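You operate a simulated robot arm through the tools that you are given. There is no shell and no other tool. Be economical: measure what you need, move in short steps, check, and stop when the job is done.

Carry out the task below with a simulated two-armed robot. There is one attempt and no reset: what you move stays moved.

JOB
Pick up the white roller from the narrow shelf of the tall rack with one hand, pass it to the other hand and put it on the steel apron of the bag sealer.

Only the result counts: the job must be done as asked and must still hold three seconds after the hand-in. Knocking over, shifting, dropping, spilling or breaking anything else fails it.

ROBOT AND FRAMES
Two 7-joint arms with two-finger parallel grippers on one trunk, on a base that drives. Base frame: it is fixed to the floor where the robot stands at the start and does not move with it; the origin is under the middle of the robot, x ahead of it, y to its left, z up. Readings come in mm, degrees, newtons and seconds.
The left shoulder is at the start at [70, 177, 834], the right one opposite. Each reaches about 815 mm from its shoulder. Places, roughly: steel apron of the bag sealer (15x16 cm) [480, 1920, 800]; white roller (3x3x12 cm) [700, -200, 1300]. Payload 3.43 kg a hand.
The tool frame of a hand sits at the grasp point between the pads (the TCP): z along the fingers, y along the line on which they close. The tips reach 30 mm beyond it. Largest opening 94 mm; finger width 28, thickness 10; the body of the gripper, 50 by 96 mm, starts 55 mm behind the TCP.
Orientation is that of the tool frame in the base frame, as [roll, pitch, yaw] about the fixed x, y, z axes, in that order (R = Rz(yaw) Ry(pitch) Rx(roll)). With the fingers straight down and closing along the base's y, the tool's x points along the base's -x, its y along +y and its z along -z.

CONTROLS
- The arms move only by the tool jog_arm. It takes "left_rows", "right_rows" or both (then of equal length, played together; a hand with none holds still); each is a list that holds one entry, the list of rows, each a list of 7 numbers: the shift along the tool's x, y, z in units of 25 mm (1.0 is 25 mm), then the turn, a rotation vector about the tool's x, y, z in units of 4 degrees (1.0 is 4 degrees), then the gripper command, from -1 (fully open) to 1 (shut), values between in proportion. In form: [[[x, y, z, wx, wy, wz, gripper], ...]]. A call has 1 to 20 rows; each row shifts and turns the commanded pose from where the row before left it, along the tool's axes as they then stand. A call with a number of a shift or a turn outside -1 to 1 is refused whole. Each row takes 0.2 s and may step no farther than 50 mm and 8.6 degrees from the row before; otherwise, or with a gripper value out of range, the whole call is refused. Where a pose cannot be reached the arm comes as near as it can. A force on the tool above 40 N (or 10 N above the force at the start of the call, whichever is more), or a blocked arm, ends the call early, and 0.2 s more pass. The fingers move at their own pace (about 153 mm/s each) and stop on an object; they squeeze with about 44 N. The grip force told is the motor's: it shows also when the fingers shut on nothing. Time passes only in rows, and 0.2 s behind the last, so rows that do not move let the fingers close. The reply holds the time, the measured pose of the TCP, the force on the tool along the base axes, the opening and the grip force, in the units named above and with some noise, with the torque about the TCP (base axes, N m) and any sound that the robot's microphone picked up.
- Cameras (640 x 400 px; columns grow to the right, rows downward): "scene" is now at [139.2, -32.6, 1186.1]; the picture's right is [-0.32, -0.95, -0.00], its down [-0.24, 0.08, -0.97] and it looks along [0.92, -0.31, -0.25] (base axes); focal length 250 px, centre (320, 200). "left" rides on the left gripper at [76, -14, -102] in its tool frame; the picture's right is [0.18, 0.98, 0.00], its down [-0.75, 0.14, -0.64] and it looks along [-0.63, 0.12, 0.77] (tool axes); focal length 243 px, centre (320, 200). "right" rides on the right gripper at [76, 14, -103] in its tool frame; the picture's right is [-0.18, 0.98, 0.00], its down [-0.75, -0.14, -0.64] and it looks along [-0.63, -0.12, 0.77] (tool axes); focal length 243 px, centre (320, 200). There is no depth. A picture from a camera that has moved, and an enlarged one, comes with that camera's place and axes in the base frame and with its lens.
- grab_frame(camera): a new picture of that camera. The clock stands still meanwhile.
- raise_lower(by): slides the trunk up (or, below 0, down) by that many mm; the arms and the scene camera ride with it, the base frame stays. It gives what a move gives, with no picture.
- roll_base(legs): drives the robot by 1 to 6 legs, each [ahead, turn to the left] in mm and degrees, along the robot's own axes; the way and the turn of a leg run together, so that a leg with both is an arc; at most 1500 mm and 180 degrees a leg. The arms and the cameras ride along, it lands a little off, and it stops where it bumps. It gives what a move gives.
- aim_head(pan, tilt): turns the head with the scene camera to pan (to the left, within 86 degrees either way) and tilt (down, from -29 to 69), counted from straight ahead of the robot. It gives what a move gives.
- inspect(camera, box): a new picture of the part [left, top, right, bottom] of that camera's present view, enlarged. The clock stands still meanwhile.
- finish_job(): hands the job in; it is judged then, once.

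Go step by step. Nothing tells you exact positions but the pictures and the camera data: compare them with the known pose of the tool, close in by small moves and look again before you grip or let go. The budget is 120 turns and 92 pictures, counting those below and the enlarged ones. Unless the task says otherwise, let go and move clear before handing in, and close with one line.

The tools are called after "Call:" as a command line: name --argument value ..., lists and objects as JSON in quotes. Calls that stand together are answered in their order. jog_arm: Moves the arms, as the interface text tells. Its arguments: {"type":"object","properties":{"left_rows":{"type":"array"},"right_rows":{"type":"array"}},"required":[]} The other tools are called the same way: raise_lower (by) slides the trunk up or down; roll_base (legs) drives the base; aim_head (pan, tilt) turns the head that bears the scene camera; grab_frame (camera) takes a picture; inspect (camera, box) takes an enlarged picture of a part of a camera's view; finish_job () hands the job in.

At the start:

```text
time_s: 0.0
left_tcp_pos: [357.9, 27.7, 1000.3]
left_ee_rot: [180.0, -0.1, 180.0]
left_force: [0.2, 0.6, 0.5]
left_ft_torque: [-0.02, -0.02, 0.0]
left_grip_width: 93.7
left_grasp_force: 0.0
right_tcp_pos: [410.4, -415.6, 998.9]
right_ee_rot: [-179.9, 0.2, -180.0]
right_force: [-1.0, -0.8, 0.1]
right_ft_torque: [0.01, 0.01, 0.02]
right_grip_width: 94.0
right_grasp_force: 0.1
trunk travel left (down, up): [-414.0, 426.0]
robot x, y, heading: [2.1, -2.3, -0.2]
head pan, tilt: [-18.4, 14.5]
```

scene: 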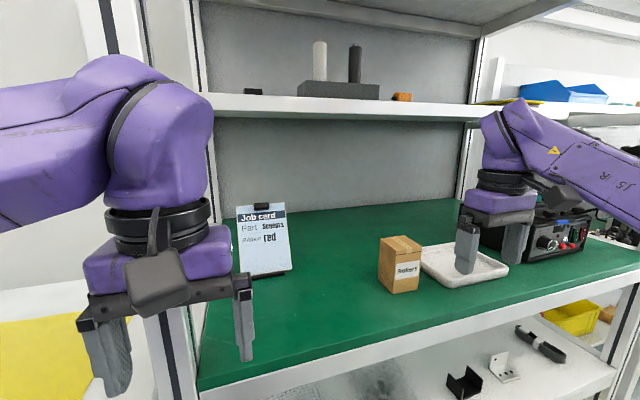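
right: 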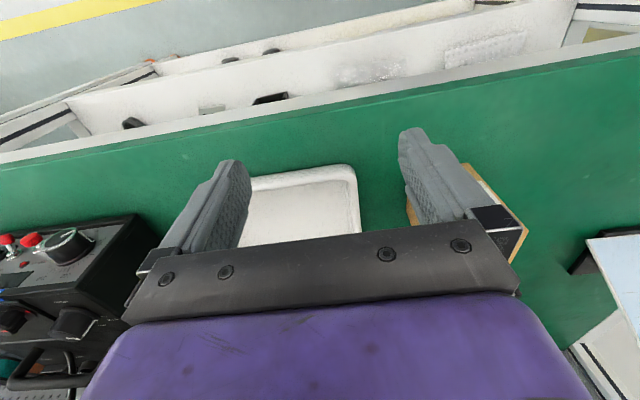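
left: 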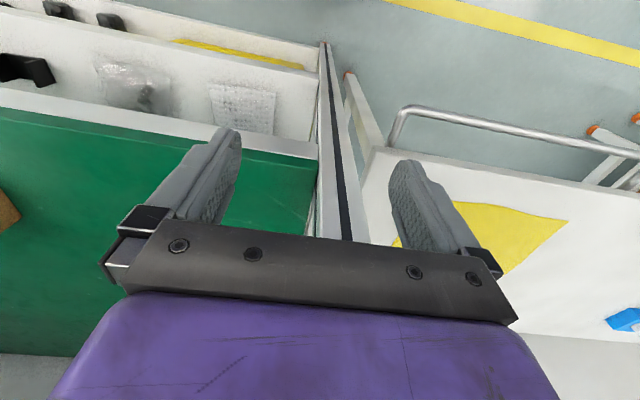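

The white roller stands in a dark block on the shelf, with a black one about 75 mm to its right. I'll look up at the shelf's clearance before I raise the trunk.

Call:
aim_head --pan -18 --tilt -15

Call:
grab_frame --camera "scene"

Call:
inspect --camera "scene" --box '[240, 150, 400, 250]'

```text
time_s: 0.9
left_tcp_pos: [357.0, 29.0, 1000.2]
left_ee_rot: [180.0, 0.0, 180.0]
left_force: [0.6, 0.6, -0.4]
left_ft_torque: [0.01, -0.05, -0.02]
left_grip_width: 93.9
left_grasp_force: 0.1
right_tcp_pos: [410.8, -414.9, 999.6]
right_ee_rot: [179.9, 0.0, -179.9]
right_force: [-0.5, -0.7, 0.0]
right_ft_torque: [0.02, -0.03, 0.0]
right_grip_width: 94.0
right_grasp_force: 0.0
trunk travel left (down, up): [-414.0, 426.0]
robot x, y, heading: [1.1, 1.0, -0.1]
head pan, tilt: [-18.0, -15.0]
```

```text
88 pictures are left
camera scene: at [127.1, -28.1, 1231.8], right [-0.31, -0.95, 0.0], down [0.25, -0.08, -0.97], along [0.92, -0.3, 0.26], focal length 250 px, centre (320, 200)
```

scene: 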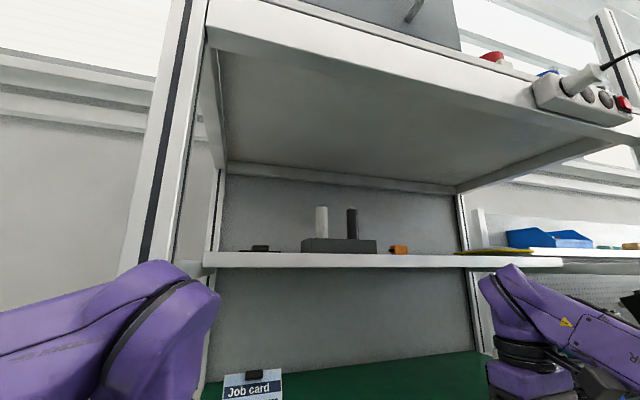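

```text
4.00 times, centred on (320, 200) of scene
camera zoom: at [127.1, -28.1, 1231.8], right [-0.31, -0.95, 0.0], down [0.25, -0.08, -0.97], along [0.92, -0.3, 0.26], focal length 1002 px, centre (320, 200)
```

zoom: 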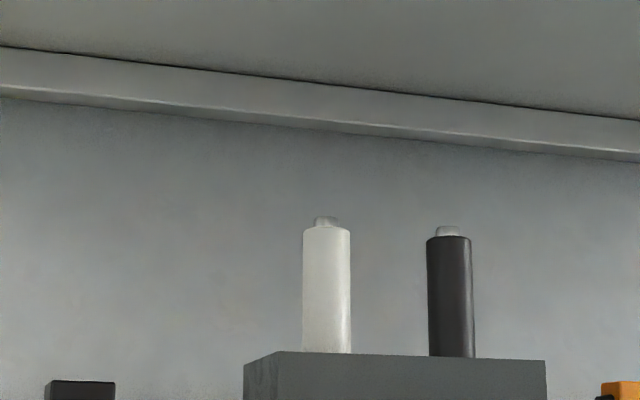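

I take the roller's exposed body to be about z 1300–1373 at (705, -220). The upper shelf's underside is near z 1480 and overhangs to about x 360. Before planning the grips I'll look at the apron.

Call:
aim_head --pan 80 --tilt 14

Call:
grab_frame --camera "scene"

Call:
inspect --camera "scene" --box '[240, 150, 400, 250]'

```text
time_s: 2.7
left_tcp_pos: [358.9, 28.1, 999.7]
left_ee_rot: [180.0, 0.1, -179.9]
left_force: [-0.2, -0.4, -0.8]
left_ft_torque: [0.0, -0.02, 0.04]
left_grip_width: 94.2
left_grasp_force: 0.0
right_tcp_pos: [410.1, -416.3, 998.2]
right_ee_rot: [-180.0, 0.1, 180.0]
right_force: [0.1, 0.7, -1.1]
right_ft_torque: [-0.02, 0.0, -0.01]
right_grip_width: 93.9
right_grasp_force: 0.1
trunk travel left (down, up): [-414.0, 426.0]
robot x, y, heading: [2.1, -1.6, 0.2]
head pan, tilt: [80.0, 14.0]
```

```text
86 pictures are left
camera scene: at [66.8, 88.8, 1186.9], right [0.98, -0.17, 0.0], down [-0.04, -0.24, -0.97], along [0.17, 0.96, -0.24], focal length 250 px, centre (320, 200)
```

scene: 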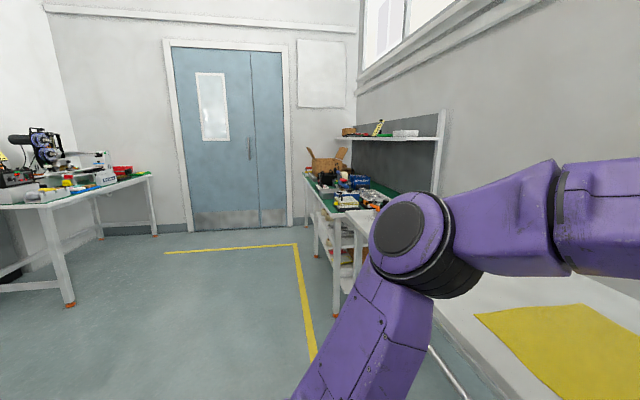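

```text
4.00 times, centred on (320, 200) of scene
camera zoom: at [66.8, 88.8, 1186.9], right [0.98, -0.17, 0.0], down [-0.04, -0.24, -0.97], along [0.17, 0.96, -0.24], focal length 1002 px, centre (320, 200)
```

zoom: 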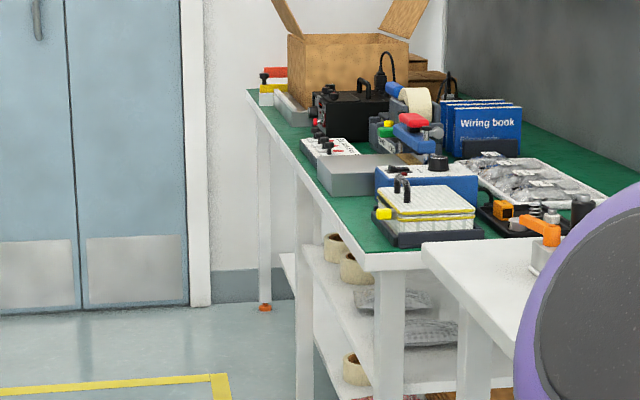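

The apron is the grey slab at the front edge of the next bench on the left. I'll raise the trunk a little, then lay the right hand horizontal and draw the left hand back.

Call:
raise_lower --by 60

Call:
jog_arm --left_rows '[[[1, 1, 0, 0, 0, 0, -1], [1, 1, 0, 0, 0, 0, -1], [1, 1, 0, 0, 0, 0, -1], [1, 1, 0, 0, 0, 0, -1], [0, 0, 0, 0, -0.7, 0, -1], [0, 0, 0, 0, -0.7, 0, -1], [0, 0, 0, 0, -0.7, 0, -1], [0, 0, 0, 0, -0.7, 0, -1], [0, 0, 0, 0, -0.7, 0, -1], [0, 0, 0, 0, -0.7, 0, -1], [0, 0, 0, 0, -0.7, 0, -1], [0, 0, 0, 0, -0.7, 0, -1], [0, 0, 0, 0, -0.7, 0, -1], [0, 0, 0, 0, -0.7, 0, -1], [0, 0, 0, 0, -0.7, 0, -1], [0, 0, 0, 0, -0.7, 0, -1], [0, 0, 0, 0, -0.7, 0, -1], [0, 0, 0, 0, -0.7, 0, -1], [0, 0, 0, 0, -0.7, 0, -1], [0, 0, 0, 0, -0.7, 0, -1]]]' --right_rows '[[[0, 0, 0, 0, -1, 0, -1], [0, 0, 0, 0, -1, 0, -1], [0, 0, 0, 0, -1, 0, -1], [0, 0, 0, 0, -1, 0, -1], [0, 0, 0, 0, -1, 0, -1], [0, 0, 0, 0, -1, 0, -1], [0, 0, 0, 0, -1, 0, -1], [0, 0, 0, 0, -1, 0, -1], [0, 0, 0, 0, -1, 0, -1], [0, 0, 0, 0, -1, 0, -1], [0, 0, 0, 0, -1, 0, -1], [0, 0, 0, 0, -1, 0, -1], [0, 0, 0, 0, -1, 0, -1], [0, 0, 0, 0, -1, 0, -1], [0, 0, 0, 0, -1, 0, -1], [0, 0, 0, 0, -1, 0, -1], [0, 0, 0, 0, -1, 0, -1], [0, 0, 0, 0, -1, 0, -1], [0, 0, 0, 0, -1, 0, -1], [0, 0, 0, 0, -1, 0, -1]]]'

```text
time_s: 3.7
left_tcp_pos: [356.7, 28.4, 1060.0]
left_ee_rot: [179.9, 0.0, 179.9]
left_force: [0.6, 0.9, 0.4]
left_ft_torque: [-0.03, 0.03, 0.01]
left_grip_width: 94.1
left_grasp_force: 0.2
right_tcp_pos: [409.7, -415.8, 1058.9]
right_ee_rot: [180.0, 0.0, 180.0]
right_force: [0.3, -0.4, -0.4]
right_ft_torque: [-0.03, -0.01, -0.05]
right_grip_width: 94.1
right_grasp_force: 0.1
trunk travel left (down, up): [-474.0, 366.0]
robot x, y, heading: [0.8, 0.3, 0.0]
head pan, tilt: [80.0, 14.0]
```

```text
time_s: 7.9
left_tcp_pos: [257.1, 129.1, 1060.1]
left_ee_rot: [-180.0, 44.8, -179.9]
left_force: [-0.4, 0.0, 0.9]
left_ft_torque: [-0.01, 0.02, 0.0]
left_grip_width: 93.9
left_grasp_force: 0.1
right_tcp_pos: [409.9, -415.1, 1059.7]
right_ee_rot: [179.9, 60.1, 179.9]
right_force: [-0.5, 0.0, -0.7]
right_ft_torque: [0.01, -0.02, 0.02]
right_grip_width: 94.2
right_grasp_force: 0.0
right hand out of reach, approached as far as the arm can: row 16, 17, 18, 19, 20
trunk travel left (down, up): [-474.0, 366.0]
robot x, y, heading: [2.4, -2.4, -0.0]
head pan, tilt: [80.0, 14.0]
```

The right hand stops at 60° so close in. I'll raise the trunk 200 mm more and look at the shelf.

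Call:
raise_lower --by 200

Call:
aim_head --pan -18 --tilt 5

Call:
grab_frame --camera "scene"

Call:
inspect --camera "scene" --box '[240, 150, 400, 250]'

Call:
grab_frame --camera "right"

```text
time_s: 10.1
left_tcp_pos: [257.7, 128.3, 1259.9]
left_ee_rot: [179.9, 44.8, 180.0]
left_force: [0.4, 0.2, -0.4]
left_ft_torque: [-0.03, 0.03, -0.01]
left_grip_width: 93.8
left_grasp_force: 0.2
right_tcp_pos: [410.1, -415.3, 1259.5]
right_ee_rot: [179.9, 60.0, 179.8]
right_force: [0.2, -0.5, 0.2]
right_ft_torque: [0.01, -0.01, 0.0]
right_grip_width: 94.0
right_grasp_force: 0.0
trunk travel left (down, up): [-674.0, 166.0]
robot x, y, heading: [-4.9, 4.6, 0.2]
head pan, tilt: [80.0, 14.0]
```

```text
time_s: 11.8
left_tcp_pos: [257.0, 128.6, 1260.0]
left_ee_rot: [179.9, 44.7, 180.0]
left_force: [0.2, -0.8, 0.3]
left_ft_torque: [-0.01, 0.01, 0.01]
left_grip_width: 94.0
left_grasp_force: 0.1
right_tcp_pos: [410.9, -415.5, 1258.0]
right_ee_rot: [179.9, 60.1, 180.0]
right_force: [0.1, -0.4, -0.3]
right_ft_torque: [0.01, 0.01, 0.01]
right_grip_width: 94.1
right_grasp_force: 0.0
trunk travel left (down, up): [-674.0, 166.0]
robot x, y, heading: [-2.5, 0.9, 0.4]
head pan, tilt: [-18.0, 5.0]
```

```text
84 pictures are left
camera scene: at [137.9, -31.5, 1461.5], right [-0.31, -0.95, 0.0], down [-0.08, 0.03, -1.0], along [0.95, -0.31, -0.09], focal length 250 px, centre (320, 200)
```

scene: 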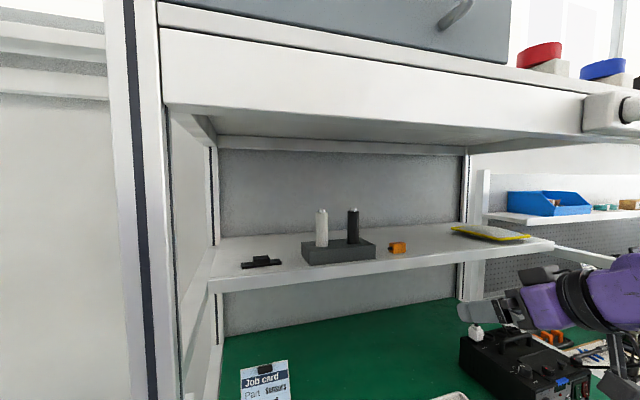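

```text
4.00 times, centred on (320, 200) of scene
camera zoom: at [137.9, -31.5, 1461.5], right [-0.31, -0.95, 0.0], down [-0.08, 0.03, -1.0], along [0.95, -0.31, -0.09], focal length 1002 px, centre (320, 200)
```

zoom: 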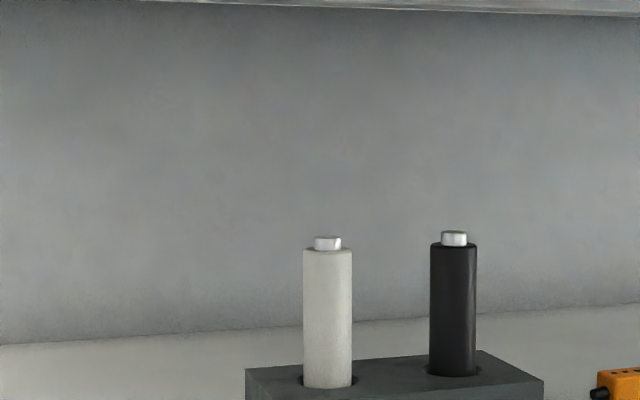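

```text
82 pictures are left
camera right: at [283.4, -401.2, 1244.7], right [0.09, 0.98, 0.16], down [-0.18, -0.14, 0.97], along [0.98, -0.12, 0.16], focal length 243 px, centre (320, 200)
```

right: 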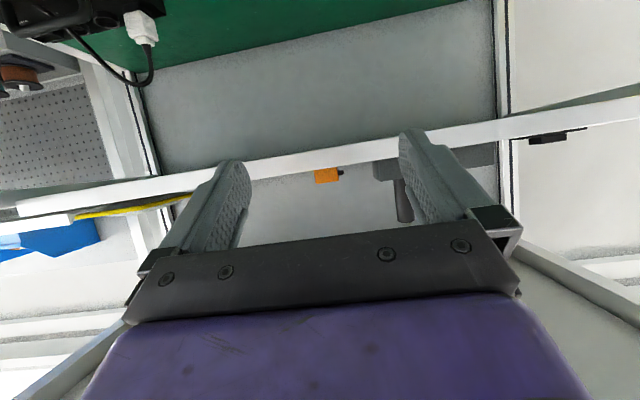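

Triangulated: the roller axis is at about (706, -221), block top z 1296, shoulder z 1377. The shelf edge is at x 644 and the upper shelf's underside at z 1530. I'll move the right hand in front of the roller and level it.

Call:
jog_arm --right_rows '[[[-0.735, 0.97, 0.615, 0, 0, 0, -1], [-0.735, 0.97, 0.615, 0, 0, 0, -1], [-0.735, 0.97, 0.615, 0, 0, 0, -1], [-0.735, 0.97, 0.615, 0, 0, 0, -1], [-0.735, 0.97, 0.615, 0, 0, 0, -1], [-0.735, 0.97, 0.615, 0, 0, 0, -1], [-0.735, 0.97, 0.615, 0, 0, 0, -1], [-0.735, 0.97, 0.615, 0, 0, 0, -1], [0, 0, 0, 0, -0.9375, 0, -1], [0, 0, 0, 0, -0.9375, 0, -1], [0, 0, 0, 0, -0.9375, 0, -1], [0, 0, 0, 0, -0.9375, 0, -1], [0, 0, 0, 0, -0.9375, 0, -1], [0, 0, 0, 0, -0.9375, 0, -1], [0, 0, 0, 0, -0.9375, 0, -0.4], [0, 0, 0, 0, -0.9375, 0, -0.4]]]'

Call:
grab_frame --camera "scene"

Call:
inspect --camera "scene" --box '[240, 190, 400, 290]'

Call:
grab_frame --camera "right"

```text
time_s: 15.2
left_tcp_pos: [256.7, 127.3, 1259.1]
left_ee_rot: [179.9, 44.7, -179.9]
left_force: [-0.5, 0.0, -0.1]
left_ft_torque: [0.02, 0.01, 0.0]
left_grip_width: 94.1
left_grasp_force: 0.0
right_tcp_pos: [381.8, -441.8, 1245.8]
right_ee_rot: [-47.2, 89.8, -47.0]
right_force: [0.8, 0.0, -0.3]
right_ft_torque: [-0.01, -0.01, 0.02]
right_grip_width: 65.9
right_grasp_force: 0.0
right hand out of reach, approached as far as the arm can: row 1, 2, 3, 4, 5, 6, 7, 8, 9, 10, 11, 12, 13, 14, 15, 16
trunk travel left (down, up): [-674.0, 166.0]
robot x, y, heading: [0.4, 0.6, 0.1]
head pan, tilt: [-18.0, 5.0]
```

```text
81 pictures are left
camera scene: at [137.8, -31.7, 1461.5], right [-0.31, -0.95, 0.0], down [-0.08, 0.03, -1.0], along [0.95, -0.31, -0.09], focal length 250 px, centre (320, 200)
```

scene: 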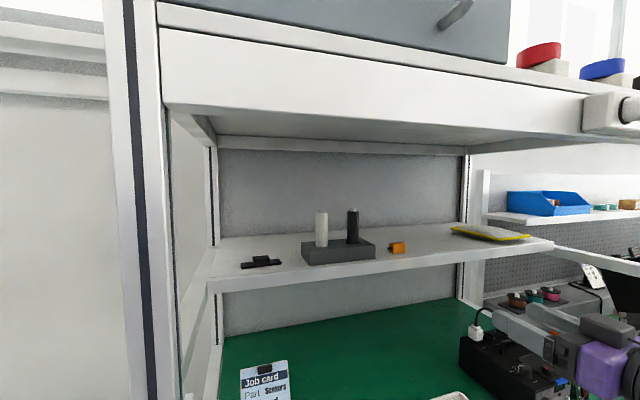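

```text
4.00 times, centred on (320, 240) of scene
camera zoom: at [137.8, -31.7, 1461.5], right [-0.31, -0.95, 0.0], down [-0.08, 0.03, -1.0], along [0.95, -0.31, -0.09], focal length 1002 px, centre (320, 40)
```

zoom: 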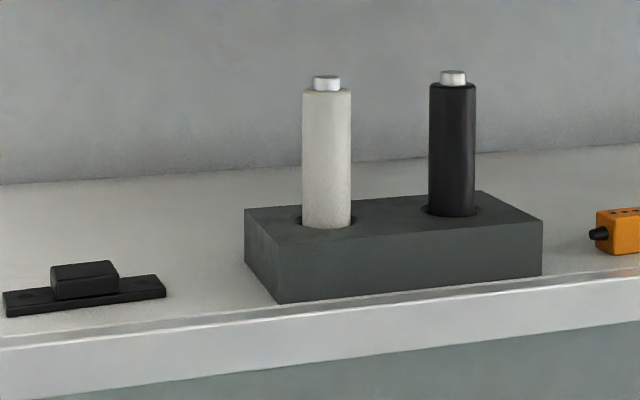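

```text
79 pictures are left
camera right: at [278.2, -427.8, 1169.0], right [0.0, 0.98, 0.18], down [-0.64, -0.14, 0.75], along [0.77, -0.12, 0.63], focal length 243 px, centre (320, 200)
```

right: 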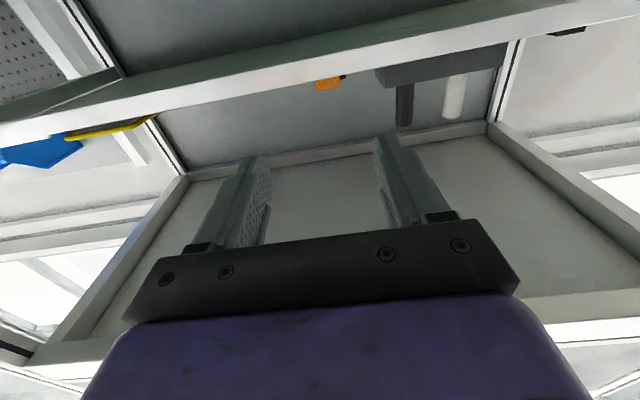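

The hand is level now but did not advance. I'll try to translate it up, left and forward from here.

Call:
jog_arm --right_rows '[[[-0.4, 0, 0.5, 0, 0, 0, -0.4], [-0.4, 0, 0.8, 0, 0, 0, -0.4], [-0.4, 0.5, 0.8, 0, 0, 0, -0.4], [-0.4, 0.8, 0.8, 0, 0, 0, -0.4], [-0.4, 0.8, 0.8, 0, 0, 0, -0.4]]]'

```text
time_s: 16.4
left_tcp_pos: [257.3, 127.3, 1259.6]
left_ee_rot: [-179.9, 44.8, -180.0]
left_force: [-0.2, -0.2, -0.2]
left_ft_torque: [-0.02, 0.02, -0.04]
left_grip_width: 93.9
left_grasp_force: 0.0
right_tcp_pos: [413.9, -471.5, 1259.2]
right_ee_rot: [-72.9, 89.9, -72.9]
right_force: [-0.1, -0.5, -0.5]
right_ft_torque: [-0.02, 0.04, 0.02]
right_grip_width: 65.8
right_grasp_force: 0.2
right hand out of reach, approached as far as the arm can: row 1, 2, 3, 4, 5
trunk travel left (down, up): [-674.0, 166.0]
robot x, y, heading: [0.8, 2.1, -0.1]
head pan, tilt: [-18.0, 5.0]
```

Call:
jog_arm --right_rows '[[[0, 0, 1, 0, 0, 0, -0.4], [0, 0, 1, 0, 0, 0, -0.4], [0, 0, 1, 0, 0, 0, -0.4], [0, 0, 1, 0, 0, 0, -0.4], [0, 0, 1, 0, 0, 0, -0.4]]]'

Call:
aim_head --pan -50 --tilt 25

Call:
grab_frame --camera "scene"

```text
time_s: 17.6
left_tcp_pos: [257.6, 129.0, 1260.5]
left_ee_rot: [-179.9, 44.8, -180.0]
left_force: [0.5, 0.4, -0.3]
left_ft_torque: [0.0, -0.05, 0.01]
left_grip_width: 93.9
left_grasp_force: 0.1
right_tcp_pos: [505.0, -525.7, 1242.2]
right_ee_rot: [-94.6, 89.9, -94.4]
right_force: [0.6, 0.6, -0.5]
right_ft_torque: [-0.02, 0.01, -0.01]
right_grip_width: 65.7
right_grasp_force: 0.1
right hand out of reach, approached as far as the arm can: row 1, 2, 3, 4, 5
trunk travel left (down, up): [-674.0, 166.0]
robot x, y, heading: [2.2, -1.5, 0.1]
head pan, tilt: [-18.0, 5.0]
```

```text
time_s: 18.6
left_tcp_pos: [257.3, 128.5, 1259.4]
left_ee_rot: [-180.0, 44.8, -180.0]
left_force: [-1.2, 0.8, -0.5]
left_ft_torque: [-0.02, 0.0, -0.01]
left_grip_width: 94.1
left_grasp_force: 0.0
right_tcp_pos: [505.3, -524.6, 1242.4]
right_ee_rot: [-75.7, 89.9, -75.4]
right_force: [-0.5, -0.1, 0.6]
right_ft_torque: [0.0, -0.01, -0.02]
right_grip_width: 65.9
right_grasp_force: 0.0
trunk travel left (down, up): [-674.0, 166.0]
robot x, y, heading: [1.5, 0.4, 0.0]
head pan, tilt: [-50.0, 25.0]
```

```text
78 pictures are left
camera scene: at [109.9, -73.7, 1429.1], right [-0.77, -0.64, 0.0], down [-0.27, 0.32, -0.91], along [0.58, -0.69, -0.42], focal length 250 px, centre (320, 200)
```

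scene: 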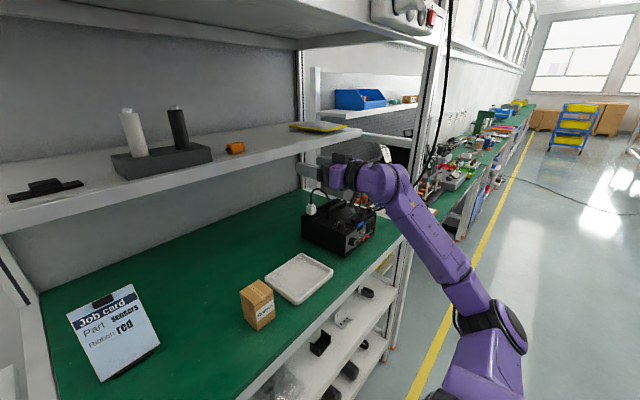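

The wrist sits at a joint limit. I'll tip the hand down to about 45°, move it in front of the roller in that pose, and level it afterwards.

Call:
jog_arm --right_rows '[[[0, 0, 0, 0, 1, 0, -0.4], [0, 0, 0, 0, 1, 0, -0.4], [0, 0, 0, 0, 1, 0, -0.4], [0, 0, 0, 0, 1, 0, -0.4], [0, 0, 0, 0, 1, 0, -0.4], [0, 0, 0, 0, 1, 0, -0.4], [0, 0, 0, 0, 1, 0, -0.4], [0, 0, 0, 0, 1, 0, -0.4], [0, 0, 0, 0, 1, 0, -0.4], [0, 0, 0, 0, 1, 0, -0.4], [0, 0, 0, 0, 1, 0, -0.4]]]'

Call:
jog_arm --right_rows '[[[-0.338, 0.935, 0, 0, 0, 0, -0.4], [-0.338, 0.935, 0, 0, 0, 0, -0.4], [-0.338, 0.935, 0, 0, 0, 0, -0.4], [-0.338, 0.935, 0, 0, 0, 0, -0.4], [-0.338, 0.935, 0, 0, 0, 0, -0.4], [-0.338, 0.935, 0, 0, 0, 0, -0.4], [-0.338, 0.935, 0, 0, 0, 0, -0.4], [-0.338, 0.935, 0, 0, 0, 0, -0.4], [-0.338, 0.935, 0, 0, 0, 0, -0.4], [-0.338, 0.935, 0, 0, 0, 0, -0.4], [-0.338, 0.935, 0, 0, 0, 0, -0.4], [-0.338, 0.935, 0, 0, 0, 0, -0.4], [-0.338, 0.935, 0, 0, 0, 0, -0.4]]]'

```text
time_s: 21.0
left_tcp_pos: [258.9, 128.9, 1260.3]
left_ee_rot: [179.9, 44.8, -180.0]
left_force: [0.6, -0.1, 0.9]
left_ft_torque: [0.01, -0.01, -0.01]
left_grip_width: 94.0
left_grasp_force: 0.1
right_tcp_pos: [503.7, -524.2, 1243.1]
right_ee_rot: [180.0, 46.1, 179.9]
right_force: [-0.1, 0.0, 0.0]
right_ft_torque: [-0.03, 0.02, -0.03]
right_grip_width: 65.8
right_grasp_force: 0.1
trunk travel left (down, up): [-674.0, 166.0]
robot x, y, heading: [2.3, 0.4, 0.0]
head pan, tilt: [-50.0, 25.0]
```

```text
time_s: 23.8
left_tcp_pos: [257.9, 130.9, 1259.4]
left_ee_rot: [-180.0, 44.8, -179.9]
left_force: [0.9, 0.1, 0.4]
left_ft_torque: [0.01, 0.01, -0.06]
left_grip_width: 94.3
left_grasp_force: 0.1
right_tcp_pos: [580.3, -218.4, 1322.8]
right_ee_rot: [180.0, 46.0, 180.0]
right_force: [1.1, -0.1, -0.3]
right_ft_torque: [0.0, -0.01, 0.01]
right_grip_width: 65.8
right_grasp_force: 0.0
trunk travel left (down, up): [-674.0, 166.0]
robot x, y, heading: [0.0, -0.9, -0.0]
head pan, tilt: [-50.0, 25.0]
```

That worked. The hand is at (580, -219, 1322) with pitch 46, and I'll level it here.

Call:
jog_arm --right_rows '[[[0, 0, 0, 0, -1, 0, -0.4], [0, 0, 0, 0, -1, 0, -0.4], [0, 0, 0, 0, -1, 0, -0.4], [0, 0, 0, 0, -1, 0, -0.4], [0, 0, 0, 0, -1, 0, -0.4], [0, 0, 0, 0, -1, 0, -0.4], [0, 0, 0, 0, -1, 0, -0.4], [0, 0, 0, 0, -1, 0, -0.4]]]'

Call:
aim_head --pan -18 --tilt 10

Call:
grab_frame --camera "scene"

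Call:
grab_frame --camera "right"

```text
time_s: 25.6
left_tcp_pos: [258.0, 128.0, 1260.7]
left_ee_rot: [-179.9, 44.7, -179.9]
left_force: [0.3, 0.0, -0.3]
left_ft_torque: [-0.02, 0.01, 0.02]
left_grip_width: 94.0
left_grasp_force: 0.1
right_tcp_pos: [579.1, -212.4, 1341.2]
right_ee_rot: [-176.5, 73.1, -177.0]
right_force: [0.1, 0.5, -0.4]
right_ft_torque: [0.02, -0.02, 0.04]
right_grip_width: 65.8
right_grasp_force: 0.1
right hand out of reach, approached as far as the arm can: row 7, 8
trunk travel left (down, up): [-674.0, 166.0]
robot x, y, heading: [-0.4, -4.9, -0.2]
head pan, tilt: [-50.0, 25.0]
```

```text
time_s: 26.5
left_tcp_pos: [256.5, 128.8, 1260.9]
left_ee_rot: [180.0, 44.8, 180.0]
left_force: [0.5, 0.0, 0.5]
left_ft_torque: [0.0, 0.02, 0.0]
left_grip_width: 94.0
left_grasp_force: 0.1
right_tcp_pos: [578.6, -212.3, 1340.6]
right_ee_rot: [-176.4, 73.1, -176.9]
right_force: [-0.9, -0.4, -0.8]
right_ft_torque: [-0.02, 0.0, 0.01]
right_grip_width: 65.8
right_grasp_force: 0.1
trunk travel left (down, up): [-674.0, 166.0]
robot x, y, heading: [-0.1, 0.6, -0.2]
head pan, tilt: [-18.0, 10.0]
```

```text
77 pictures are left
camera scene: at [138.9, -31.8, 1453.4], right [-0.31, -0.95, 0.0], down [-0.17, 0.05, -0.98], along [0.94, -0.31, -0.17], focal length 250 px, centre (320, 200)
```

scene: 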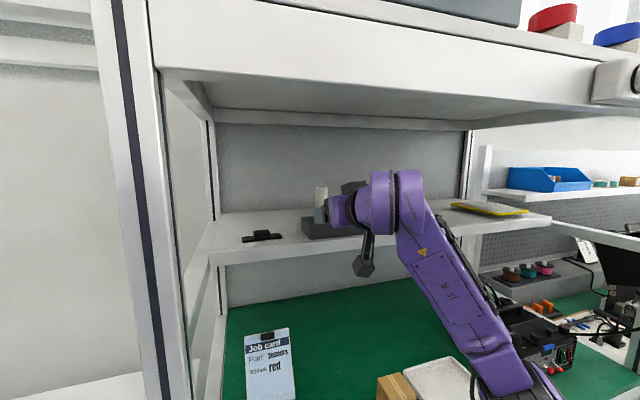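

```text
76 pictures are left
camera right: at [458.7, -197.5, 1298.0], right [0.06, 0.99, 0.16], down [-0.4, -0.12, 0.91], along [0.92, -0.12, 0.38], focal length 243 px, centre (320, 200)
```

right: 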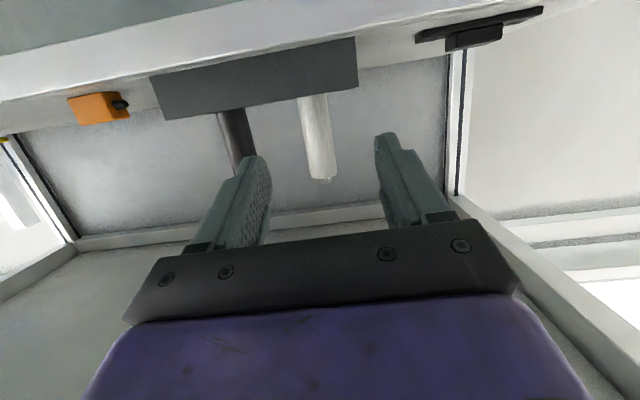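

The forearm is too steep because the shoulder is low. I'll lower the hand, raise the trunk 150 mm, and try levelling again.

Call:
jog_arm --right_rows '[[[0, 0, 0, 0, 1, 0, -0.4], [0, 0, 0, 0, 1, 0, -0.4], [0, 0, 0, 0, 1, 0, -0.4], [0, 0, 0, 0, 1, 0, -0.4], [0, 0, 0, 0, 1, 0, -0.4], [0, 0, 0, 0, 1, 0, -0.4], [0, 0, 0, 0, 1, 0, -0.4], [0.96, 0, 0.735, 0, 0, 0, -0.4], [0.96, 0, 0.735, 0, 0, 0, -0.4], [0.96, 0, 0.735, 0, 0, 0, -0.4], [0.96, 0, 0.735, 0, 0, 0, -0.4], [0.96, 0, 0.735, 0, 0, 0, -0.4]]]'

Call:
raise_lower --by 150

```text
time_s: 29.1
left_tcp_pos: [258.2, 127.9, 1260.3]
left_ee_rot: [-179.9, 44.8, -180.0]
left_force: [0.3, -0.2, 0.3]
left_ft_torque: [0.01, -0.02, 0.01]
left_grip_width: 93.9
left_grasp_force: 0.1
right_tcp_pos: [558.8, -215.0, 1191.3]
right_ee_rot: [-178.5, 45.1, -179.2]
right_force: [-0.7, 0.5, -0.1]
right_ft_torque: [0.02, 0.02, -0.01]
right_grip_width: 65.8
right_grasp_force: 0.1
trunk travel left (down, up): [-674.0, 166.0]
robot x, y, heading: [2.3, -2.4, -0.3]
head pan, tilt: [-18.0, 10.0]
```

```text
time_s: 30.9
left_tcp_pos: [257.6, 128.7, 1410.2]
left_ee_rot: [180.0, 44.8, 179.9]
left_force: [0.3, -0.8, 0.4]
left_ft_torque: [0.01, -0.02, 0.03]
left_grip_width: 94.1
left_grasp_force: 0.1
right_tcp_pos: [560.3, -213.8, 1342.0]
right_ee_rot: [-178.4, 45.1, -179.3]
right_force: [0.1, 0.0, 0.8]
right_ft_torque: [0.04, -0.03, -0.02]
right_grip_width: 66.2
right_grasp_force: 0.0
trunk travel left (down, up): [-824.0, 16.0]
robot x, y, heading: [-3.3, 0.4, 0.1]
head pan, tilt: [-18.0, 10.0]
```

Call:
jog_arm --right_rows '[[[0, 0, 0, 0, -1, 0, -0.4], [0, 0, 0, 0, -1, 0, -0.4], [0, 0, 0, 0, -1, 0, -0.4], [0, 0, 0, 0, -1, 0, -0.4], [0, 0, 0, 0, -1, 0, -0.4], [0, 0, 0, 0, -1, 0, -0.4], [0, 0, 0, 0, -1, 0, -0.4], [0, 0, 0, 0, -1, 0, -0.4], [0, 0, 0, 0, -1, 0, -0.4], [0, 0, 0, 0, -1, 0, -0.4], [0, 0, 0, 0, -1, 0, -0.4]]]'

Call:
grab_frame --camera "scene"

Call:
grab_frame --camera "right"

```text
time_s: 33.3
left_tcp_pos: [256.4, 128.5, 1409.6]
left_ee_rot: [-179.8, 44.8, 180.0]
left_force: [-1.0, 0.4, -0.4]
left_ft_torque: [0.05, -0.02, -0.03]
left_grip_width: 94.0
left_grasp_force: 0.1
right_tcp_pos: [516.9, -103.5, 1398.4]
right_ee_rot: [-126.5, 88.5, -127.1]
right_force: [0.2, 0.0, -0.2]
right_ft_torque: [0.0, 0.01, -0.02]
right_grip_width: 65.6
right_grasp_force: 0.0
right hand out of reach, approached as far as the arm can: row 3, 4, 5, 6, 7, 8, 9, 10, 11
trunk travel left (down, up): [-824.0, 16.0]
robot x, y, heading: [-0.2, 2.0, 0.1]
head pan, tilt: [-18.0, 10.0]
```

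```text
75 pictures are left
camera scene: at [138.8, -30.9, 1603.4], right [-0.31, -0.95, 0.0], down [-0.17, 0.05, -0.98], along [0.94, -0.3, -0.17], focal length 250 px, centre (320, 200)
```

scene: 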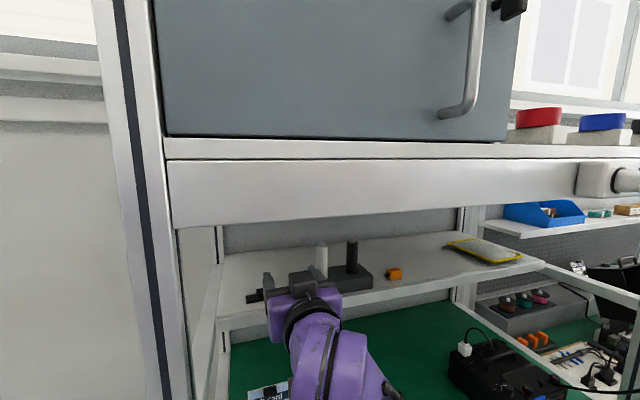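

```text
74 pictures are left
camera right: at [414.0, -89.0, 1323.4], right [0.01, 0.99, 0.16], down [-0.63, -0.12, 0.77], along [0.78, -0.11, 0.62], focal length 243 px, centre (320, 200)
```

right: 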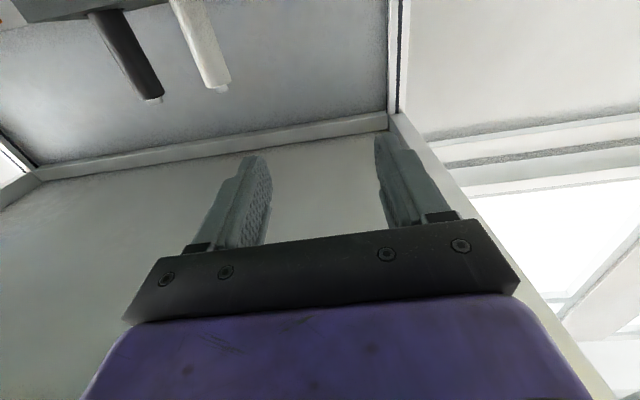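

The target needs more distance from the shoulder. I'll back the base 90 mm, tip the hand down slightly and move it in front of the roller again.

Call:
jog_arm --right_rows '[[[0, 0, 0, 0, 1, 0, -0.4], [0, 0, 0, 0, 1, 0, -0.4], [0, 0, 0, 0, 1, 0, -0.4], [0, 0, 0, 0, 1, 0, -0.4], [0, 0, 0, 0, 1, 0, -0.4], [0, 0, 0, 0, 1, 0, -0.4], [0, 0, 0, 0, 1, 0, -0.4], [0, 0, 0, 0, 1, 0, -0.4]]]'

Call:
roll_base --legs '[[-90, 0]]'

```text
time_s: 35.1
left_tcp_pos: [256.2, 128.9, 1409.9]
left_ee_rot: [179.9, 44.9, 180.0]
left_force: [0.6, 0.8, 0.5]
left_ft_torque: [0.02, 0.01, 0.0]
left_grip_width: 94.1
left_grasp_force: 0.1
right_tcp_pos: [517.6, -103.1, 1398.2]
right_ee_rot: [-177.9, 57.1, -178.7]
right_force: [-0.7, -0.1, -0.4]
right_ft_torque: [0.02, 0.0, 0.03]
right_grip_width: 65.7
right_grasp_force: 0.1
trunk travel left (down, up): [-824.0, 16.0]
robot x, y, heading: [1.1, -1.1, 0.0]
head pan, tilt: [-18.0, 10.0]
```

```text
time_s: 36.2
left_tcp_pos: [171.8, 128.2, 1409.4]
left_ee_rot: [-179.9, 44.6, -180.0]
left_force: [-0.6, -1.0, -0.9]
left_ft_torque: [0.02, 0.02, 0.0]
left_grip_width: 93.8
left_grasp_force: 0.0
right_tcp_pos: [433.5, -103.9, 1395.7]
right_ee_rot: [-178.0, 56.9, -178.9]
right_force: [-0.6, 0.2, 0.0]
right_ft_torque: [-0.02, 0.0, 0.03]
right_grip_width: 65.8
right_grasp_force: 0.0
trunk travel left (down, up): [-824.0, 16.0]
robot x, y, heading: [-91.4, -1.6, -0.2]
head pan, tilt: [-18.0, 10.0]
```

Call:
jog_arm --right_rows '[[[-0.295, -0.585, 0.925, 0, 0, 0, -0.4], [-0.295, -0.585, 0.925, 0, 0, 0, -0.4], [-0.295, -0.585, 0.925, 0, 0, 0, -0.4], [-0.295, -0.585, 0.925, 0, 0, 0, -0.4], [-0.295, -0.585, 0.925, 0, 0, 0, -0.4], [-0.295, -0.585, 0.925, 0, 0, 0, -0.4], [-0.295, -0.585, 0.925, 0, 0, 0, -0.4], [-0.295, -0.585, 0.925, 0, 0, 0, -0.4], [0, 0, 0, 0, -1, 0, -0.4], [0, 0, 0, 0, -1, 0, -0.4], [0, 0, 0, 0, -1, 0, -0.4], [0, 0, 0, 0, -1, 0, -0.4], [0, 0, 0, 0, -1, 0, -0.4], [0, 0, 0, 0, -1, 0, -0.4]]]'

```text
time_s: 39.2
left_tcp_pos: [169.1, 128.3, 1409.9]
left_ee_rot: [-180.0, 44.7, -180.0]
left_force: [1.0, 0.4, -0.1]
left_ft_torque: [-0.02, 0.0, 0.01]
left_grip_width: 94.1
left_grasp_force: 0.1
right_tcp_pos: [628.9, -238.7, 1410.2]
right_ee_rot: [-167.4, 69.4, -167.0]
right_force: [-0.1, -0.5, 0.7]
right_ft_torque: [0.01, -0.03, 0.01]
right_grip_width: 65.7
right_grasp_force: 0.1
right hand out of reach, approached as far as the arm can: row 9, 10, 11, 12, 13, 14
trunk travel left (down, up): [-824.0, 16.0]
robot x, y, heading: [-88.1, -0.5, 0.1]
head pan, tilt: [-18.0, 10.0]
```

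Call:
aim_head --pan -35 --tilt 40

Call:
grab_frame --camera "scene"

```text
time_s: 40.1
left_tcp_pos: [168.6, 129.0, 1409.3]
left_ee_rot: [-180.0, 44.8, -180.0]
left_force: [-0.5, 0.1, -0.2]
left_ft_torque: [0.0, 0.01, -0.03]
left_grip_width: 94.2
left_grasp_force: 0.0
right_tcp_pos: [629.4, -237.6, 1410.0]
right_ee_rot: [-167.4, 69.4, -166.8]
right_force: [0.2, -0.1, 0.2]
right_ft_torque: [-0.05, -0.01, -0.02]
right_grip_width: 65.8
right_grasp_force: 0.0
trunk travel left (down, up): [-824.0, 16.0]
robot x, y, heading: [-93.3, -3.6, -0.3]
head pan, tilt: [-35.0, 40.0]
```

```text
73 pictures are left
camera scene: at [31.1, -51.6, 1555.8], right [-0.57, -0.82, 0.0], down [-0.53, 0.37, -0.77], along [0.63, -0.44, -0.64], focal length 250 px, centre (320, 200)
```

scene: 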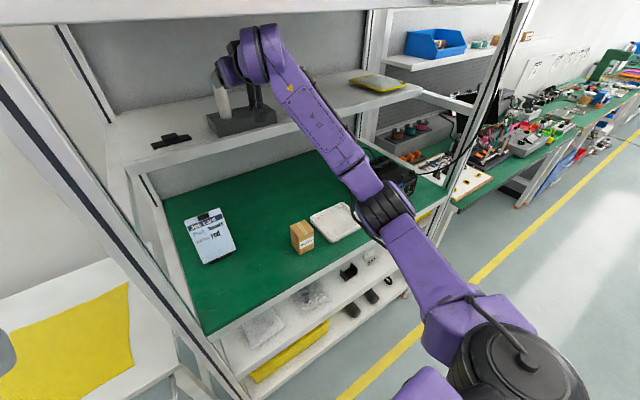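

The wrist is close to the upper shelf's lip and the limit seems to depend on the elbow pose. I'll lower the trunk 80 mm, retreat a little, and see whether yawing the hand left frees the pitch.

Call:
raise_lower --by -80

Call:
jog_arm --right_rows '[[[0, 0, -1, 0, 0, 0, -0.4], [0, 0, -1, 0, 0, 0, -0.4], [0, 0, -1, 0.5, 1, 0, -0.4], [0, 0, 0, 0.5, 1, 0, -0.4], [0, 0, 0, 0, 1, 0, -0.4], [1, 0, 0.3, 0, 0, 0, -0.4], [0, 0, 0, -0.787, 0, -0.511, -0.4], [0, 0, 0, -0.787, 0, -0.511, -0.4], [0, 0, 0, -0.787, 0, -0.511, -0.4], [0, 0, 0, -0.787, 0, -0.511, -0.4], [0, 0, 0, -0.787, 0, -0.511, -0.4], [0, 0, 0, -0.787, 0, -0.511, -0.4]]]'

```text
time_s: 41.3
left_tcp_pos: [168.6, 129.4, 1329.6]
left_ee_rot: [180.0, 44.8, -179.9]
left_force: [0.0, -0.2, 0.1]
left_ft_torque: [0.05, -0.03, 0.01]
left_grip_width: 94.1
left_grasp_force: 0.0
right_tcp_pos: [630.3, -237.4, 1330.5]
right_ee_rot: [-167.4, 69.3, -167.0]
right_force: [-0.5, 0.2, 1.1]
right_ft_torque: [0.0, -0.05, 0.05]
right_grip_width: 65.8
right_grasp_force: 0.1
trunk travel left (down, up): [-744.0, 96.0]
robot x, y, heading: [-87.6, -0.2, -0.1]
head pan, tilt: [-35.0, 40.0]
```

```text
time_s: 43.9
left_tcp_pos: [168.7, 127.3, 1329.8]
left_ee_rot: [180.0, 44.9, 180.0]
left_force: [0.2, -0.5, 0.6]
left_ft_torque: [-0.02, -0.03, 0.0]
left_grip_width: 94.0
left_grasp_force: 0.0
right_tcp_pos: [552.7, -240.2, 1330.5]
right_ee_rot: [-169.5, 55.3, -151.0]
right_force: [-0.9, 0.1, 0.1]
right_ft_torque: [-0.02, 0.01, 0.03]
right_grip_width: 65.5
right_grasp_force: 0.1
trunk travel left (down, up): [-744.0, 96.0]
robot x, y, heading: [-85.5, 0.8, 0.0]
head pan, tilt: [-35.0, 40.0]
```

Call:
jog_arm --right_rows '[[[0, 0, 0, 0, -1, 0, -0.4], [0, 0, 0, 0, -1, 0, -0.4], [0, 0, 0, 0, -1, 0, -0.4], [0, 0, 0, 0, -1, 0, -0.4], [0, 0, 0, 0, -1, 0, -0.4], [0, 0, 0, 0, -1, 0, -0.4], [0, 0, 0, 0, -1, 0, -0.4]]]'

Call:
grab_frame --camera "scene"

```text
time_s: 45.5
left_tcp_pos: [169.7, 127.3, 1329.1]
left_ee_rot: [180.0, 44.7, -180.0]
left_force: [0.5, -0.1, 0.1]
left_ft_torque: [0.03, -0.01, 0.01]
left_grip_width: 94.1
left_grasp_force: 0.0
right_tcp_pos: [574.2, -252.0, 1346.9]
right_ee_rot: [-135.9, 81.0, -115.7]
right_force: [0.0, 0.6, -0.2]
right_ft_torque: [0.0, 0.02, 0.01]
right_grip_width: 66.0
right_grasp_force: 0.0
right hand out of reach, approached as far as the arm can: row 6, 7
trunk travel left (down, up): [-744.0, 96.0]
robot x, y, heading: [-89.0, 1.9, 0.1]
head pan, tilt: [-35.0, 40.0]
```

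```text
72 pictures are left
camera scene: at [31.6, -52.2, 1475.6], right [-0.57, -0.82, 0.0], down [-0.53, 0.37, -0.77], along [0.63, -0.44, -0.64], focal length 250 px, centre (320, 200)
```

scene: 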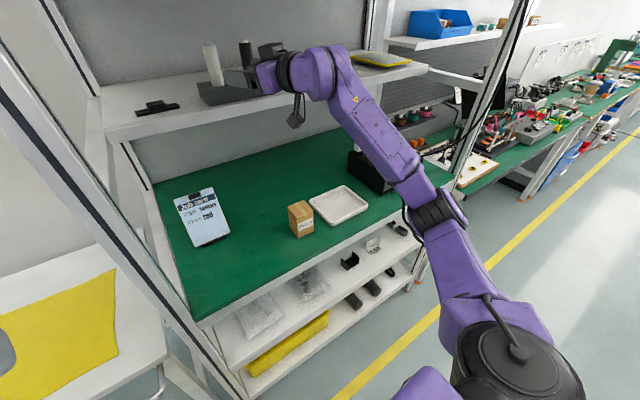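

Yawing left helps: the hand is now 20° left and only 6° below level. I'll correct the 6° roll and then position it for the approach.

Call:
jog_arm --right_rows '[[[0, 0, 0, 0, 0, 0.78, -0.4], [0, 0, 0, 0, 0, 0.78, -0.4]]]'

```text
time_s: 46.1
left_tcp_pos: [167.9, 128.3, 1329.4]
left_ee_rot: [-180.0, 44.6, 180.0]
left_force: [-1.2, -0.6, -0.4]
left_ft_torque: [0.02, -0.01, -0.03]
left_grip_width: 94.3
left_grasp_force: 0.1
right_tcp_pos: [597.1, -266.5, 1361.3]
right_ee_rot: [179.9, 83.6, -160.1]
right_force: [-0.3, 0.5, 0.1]
right_ft_torque: [0.01, 0.01, 0.04]
right_grip_width: 66.0
right_grasp_force: 0.2
right hand out of reach, approached as far as the arm can: row 1, 2
trunk travel left (down, up): [-744.0, 96.0]
robot x, y, heading: [-85.1, 0.7, -0.0]
head pan, tilt: [-35.0, 40.0]
```

The hand is level in roll with yaw +20°, 6° down. I'll lower the trunk 26 mm to approach height and check alignment.

Call:
raise_lower --by -26

Call:
aim_head --pan -20 --tilt 15

Call:
inspect --camera "scene" --box '[220, 140, 420, 265]'

Call:
grab_frame --camera "right"

```text
time_s: 46.8
left_tcp_pos: [167.6, 127.6, 1303.4]
left_ee_rot: [180.0, 44.8, -180.0]
left_force: [0.4, -0.2, 1.0]
left_ft_torque: [-0.03, 0.0, 0.02]
left_grip_width: 94.0
left_grasp_force: 0.2
right_tcp_pos: [596.9, -267.6, 1337.3]
right_ee_rot: [-179.9, 83.6, -159.9]
right_force: [0.6, 0.0, 0.6]
right_ft_torque: [0.0, 0.02, -0.01]
right_grip_width: 65.7
right_grasp_force: 0.1
trunk travel left (down, up): [-718.0, 122.0]
robot x, y, heading: [-84.6, -2.2, -0.0]
head pan, tilt: [-35.0, 40.0]
```

```text
time_s: 47.7
left_tcp_pos: [168.6, 129.4, 1304.2]
left_ee_rot: [-179.9, 44.8, 180.0]
left_force: [-0.5, -1.5, 0.9]
left_ft_torque: [-0.04, 0.03, 0.0]
left_grip_width: 94.0
left_grasp_force: 0.0
right_tcp_pos: [597.4, -267.4, 1335.5]
right_ee_rot: [-179.8, 83.6, -159.9]
right_force: [0.3, 0.5, 0.0]
right_ft_torque: [0.02, 0.01, 0.0]
right_grip_width: 65.7
right_grasp_force: 0.1
trunk travel left (down, up): [-718.0, 122.0]
robot x, y, heading: [-87.1, -3.6, 0.2]
head pan, tilt: [-20.0, 15.0]
```

```text
3.20 times, centred on (320, 202) of scene
camera zoom: at [49.3, -35.1, 1489.2], right [-0.34, -0.94, 0.0], down [-0.24, 0.09, -0.97], along [0.91, -0.33, -0.26], focal length 802 px, centre (320, 192)
```

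zoom: 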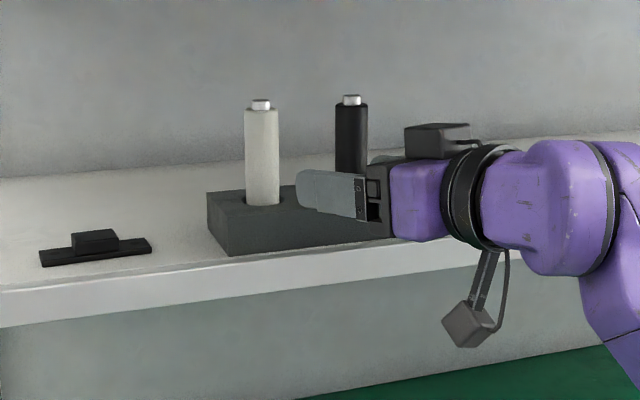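

```text
70 pictures are left
camera right: at [488.0, -291.4, 1272.2], right [-0.32, 0.93, 0.18], down [-0.47, -0.32, 0.82], along [0.82, 0.17, 0.54], focal length 243 px, centre (320, 200)
```

right: 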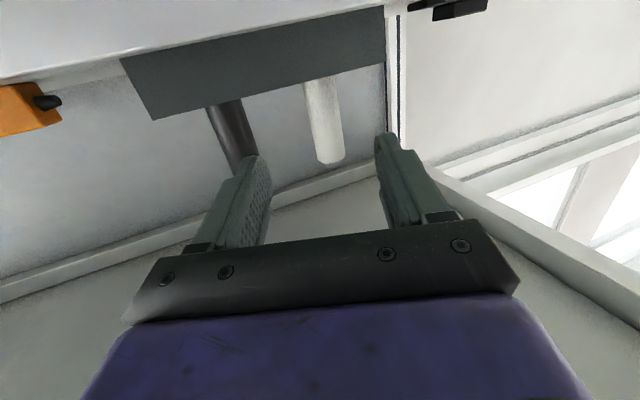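

The estimates agree on the roller at about (704, -221). I'll advance 80 mm with a 6 mm shift to the left and check again.

Call:
jog_arm --right_rows '[[[0, 0.06, 0.8, 0, 0, 0, -0.4], [0, 0.06, 0.8, 0, 0, 0, -0.4], [0, 0.06, 0.8, 0, 0, 0, -0.4], [0, 0.06, 0.8, 0, 0, 0, -0.4]]]'

Call:
inspect --camera "scene" --box '[220, 140, 420, 265]'

Call:
grab_frame --camera "right"

```text
time_s: 48.7
left_tcp_pos: [170.2, 129.8, 1303.0]
left_ee_rot: [-179.9, 44.6, -179.9]
left_force: [0.3, 0.3, 0.4]
left_ft_torque: [-0.01, 0.01, -0.01]
left_grip_width: 94.2
left_grasp_force: 0.1
right_tcp_pos: [669.2, -233.8, 1327.6]
right_ee_rot: [-179.3, 83.5, -159.3]
right_force: [-0.5, -0.3, 0.1]
right_ft_torque: [0.04, -0.03, -0.03]
right_grip_width: 65.8
right_grasp_force: 0.1
trunk travel left (down, up): [-718.0, 122.0]
robot x, y, heading: [-89.2, -0.8, 0.2]
head pan, tilt: [-20.0, 15.0]
```

```text
3.20 times, centred on (320, 202) of scene
camera zoom: at [50.2, -33.9, 1489.2], right [-0.34, -0.94, 0.0], down [-0.24, 0.09, -0.97], along [0.91, -0.33, -0.26], focal length 802 px, centre (320, 192)
```

zoom: 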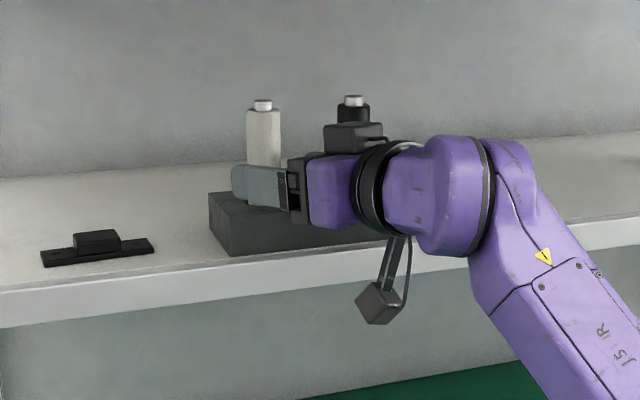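

```text
68 pictures are left
camera right: at [561.3, -257.5, 1263.4], right [-0.32, 0.93, 0.18], down [-0.47, -0.32, 0.82], along [0.82, 0.17, 0.54], focal length 243 px, centre (320, 200)
```

right: 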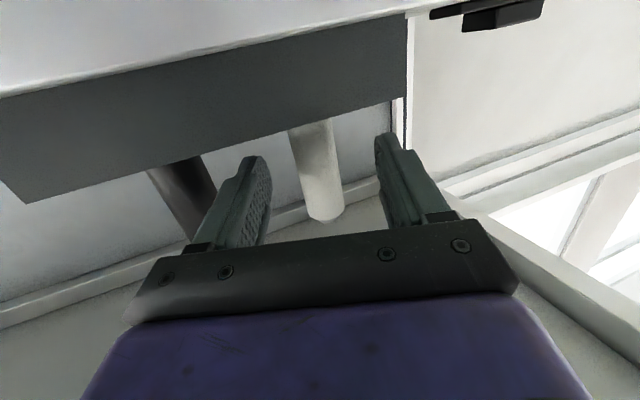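

Aligned to within 2 mm. I'll advance the last 29 mm, close and look.

Call:
jog_arm --right_rows '[[[0, -0.04, 0.58, 0, 0, 0, -0.4], [0, -0.04, 0.58, 0, 0, 0, -0.4], [0, 0, 0, 0, 0, 0, -0.4]]]'

Call:
grab_frame --camera "right"

Call:
inspect --camera "scene" --box '[220, 140, 420, 265]'

```text
time_s: 49.5
left_tcp_pos: [167.6, 128.2, 1303.7]
left_ee_rot: [-180.0, 44.8, -179.9]
left_force: [-0.2, -0.2, 0.0]
left_ft_torque: [0.04, -0.01, 0.03]
left_grip_width: 93.9
left_grasp_force: 0.1
right_tcp_pos: [696.0, -227.3, 1325.7]
right_ee_rot: [-179.9, 83.5, -160.1]
right_force: [0.1, -0.4, 0.3]
right_ft_torque: [0.0, -0.03, 0.02]
right_grip_width: 65.8
right_grasp_force: 0.1
trunk travel left (down, up): [-718.0, 122.0]
robot x, y, heading: [-83.7, -0.4, 0.0]
head pan, tilt: [-20.0, 15.0]
```

```text
67 pictures are left
camera right: at [587.5, -251.1, 1260.8], right [-0.32, 0.93, 0.18], down [-0.47, -0.32, 0.82], along [0.82, 0.17, 0.54], focal length 243 px, centre (320, 200)
```

right: 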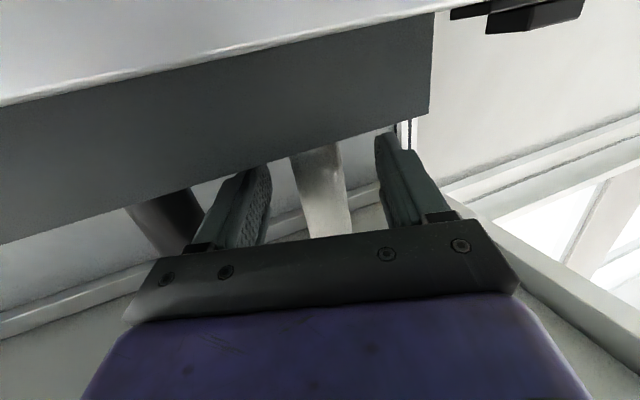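

```text
3.20 times, centred on (320, 202) of scene
camera zoom: at [48.5, -35.7, 1489.3], right [-0.34, -0.94, 0.0], down [-0.24, 0.09, -0.97], along [0.91, -0.33, -0.26], focal length 802 px, centre (320, 192)
```

zoom: 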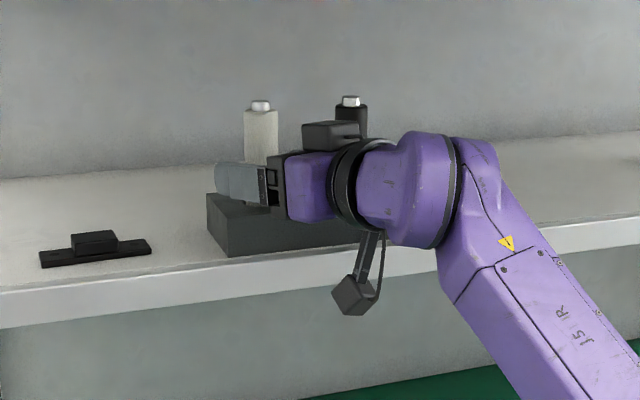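

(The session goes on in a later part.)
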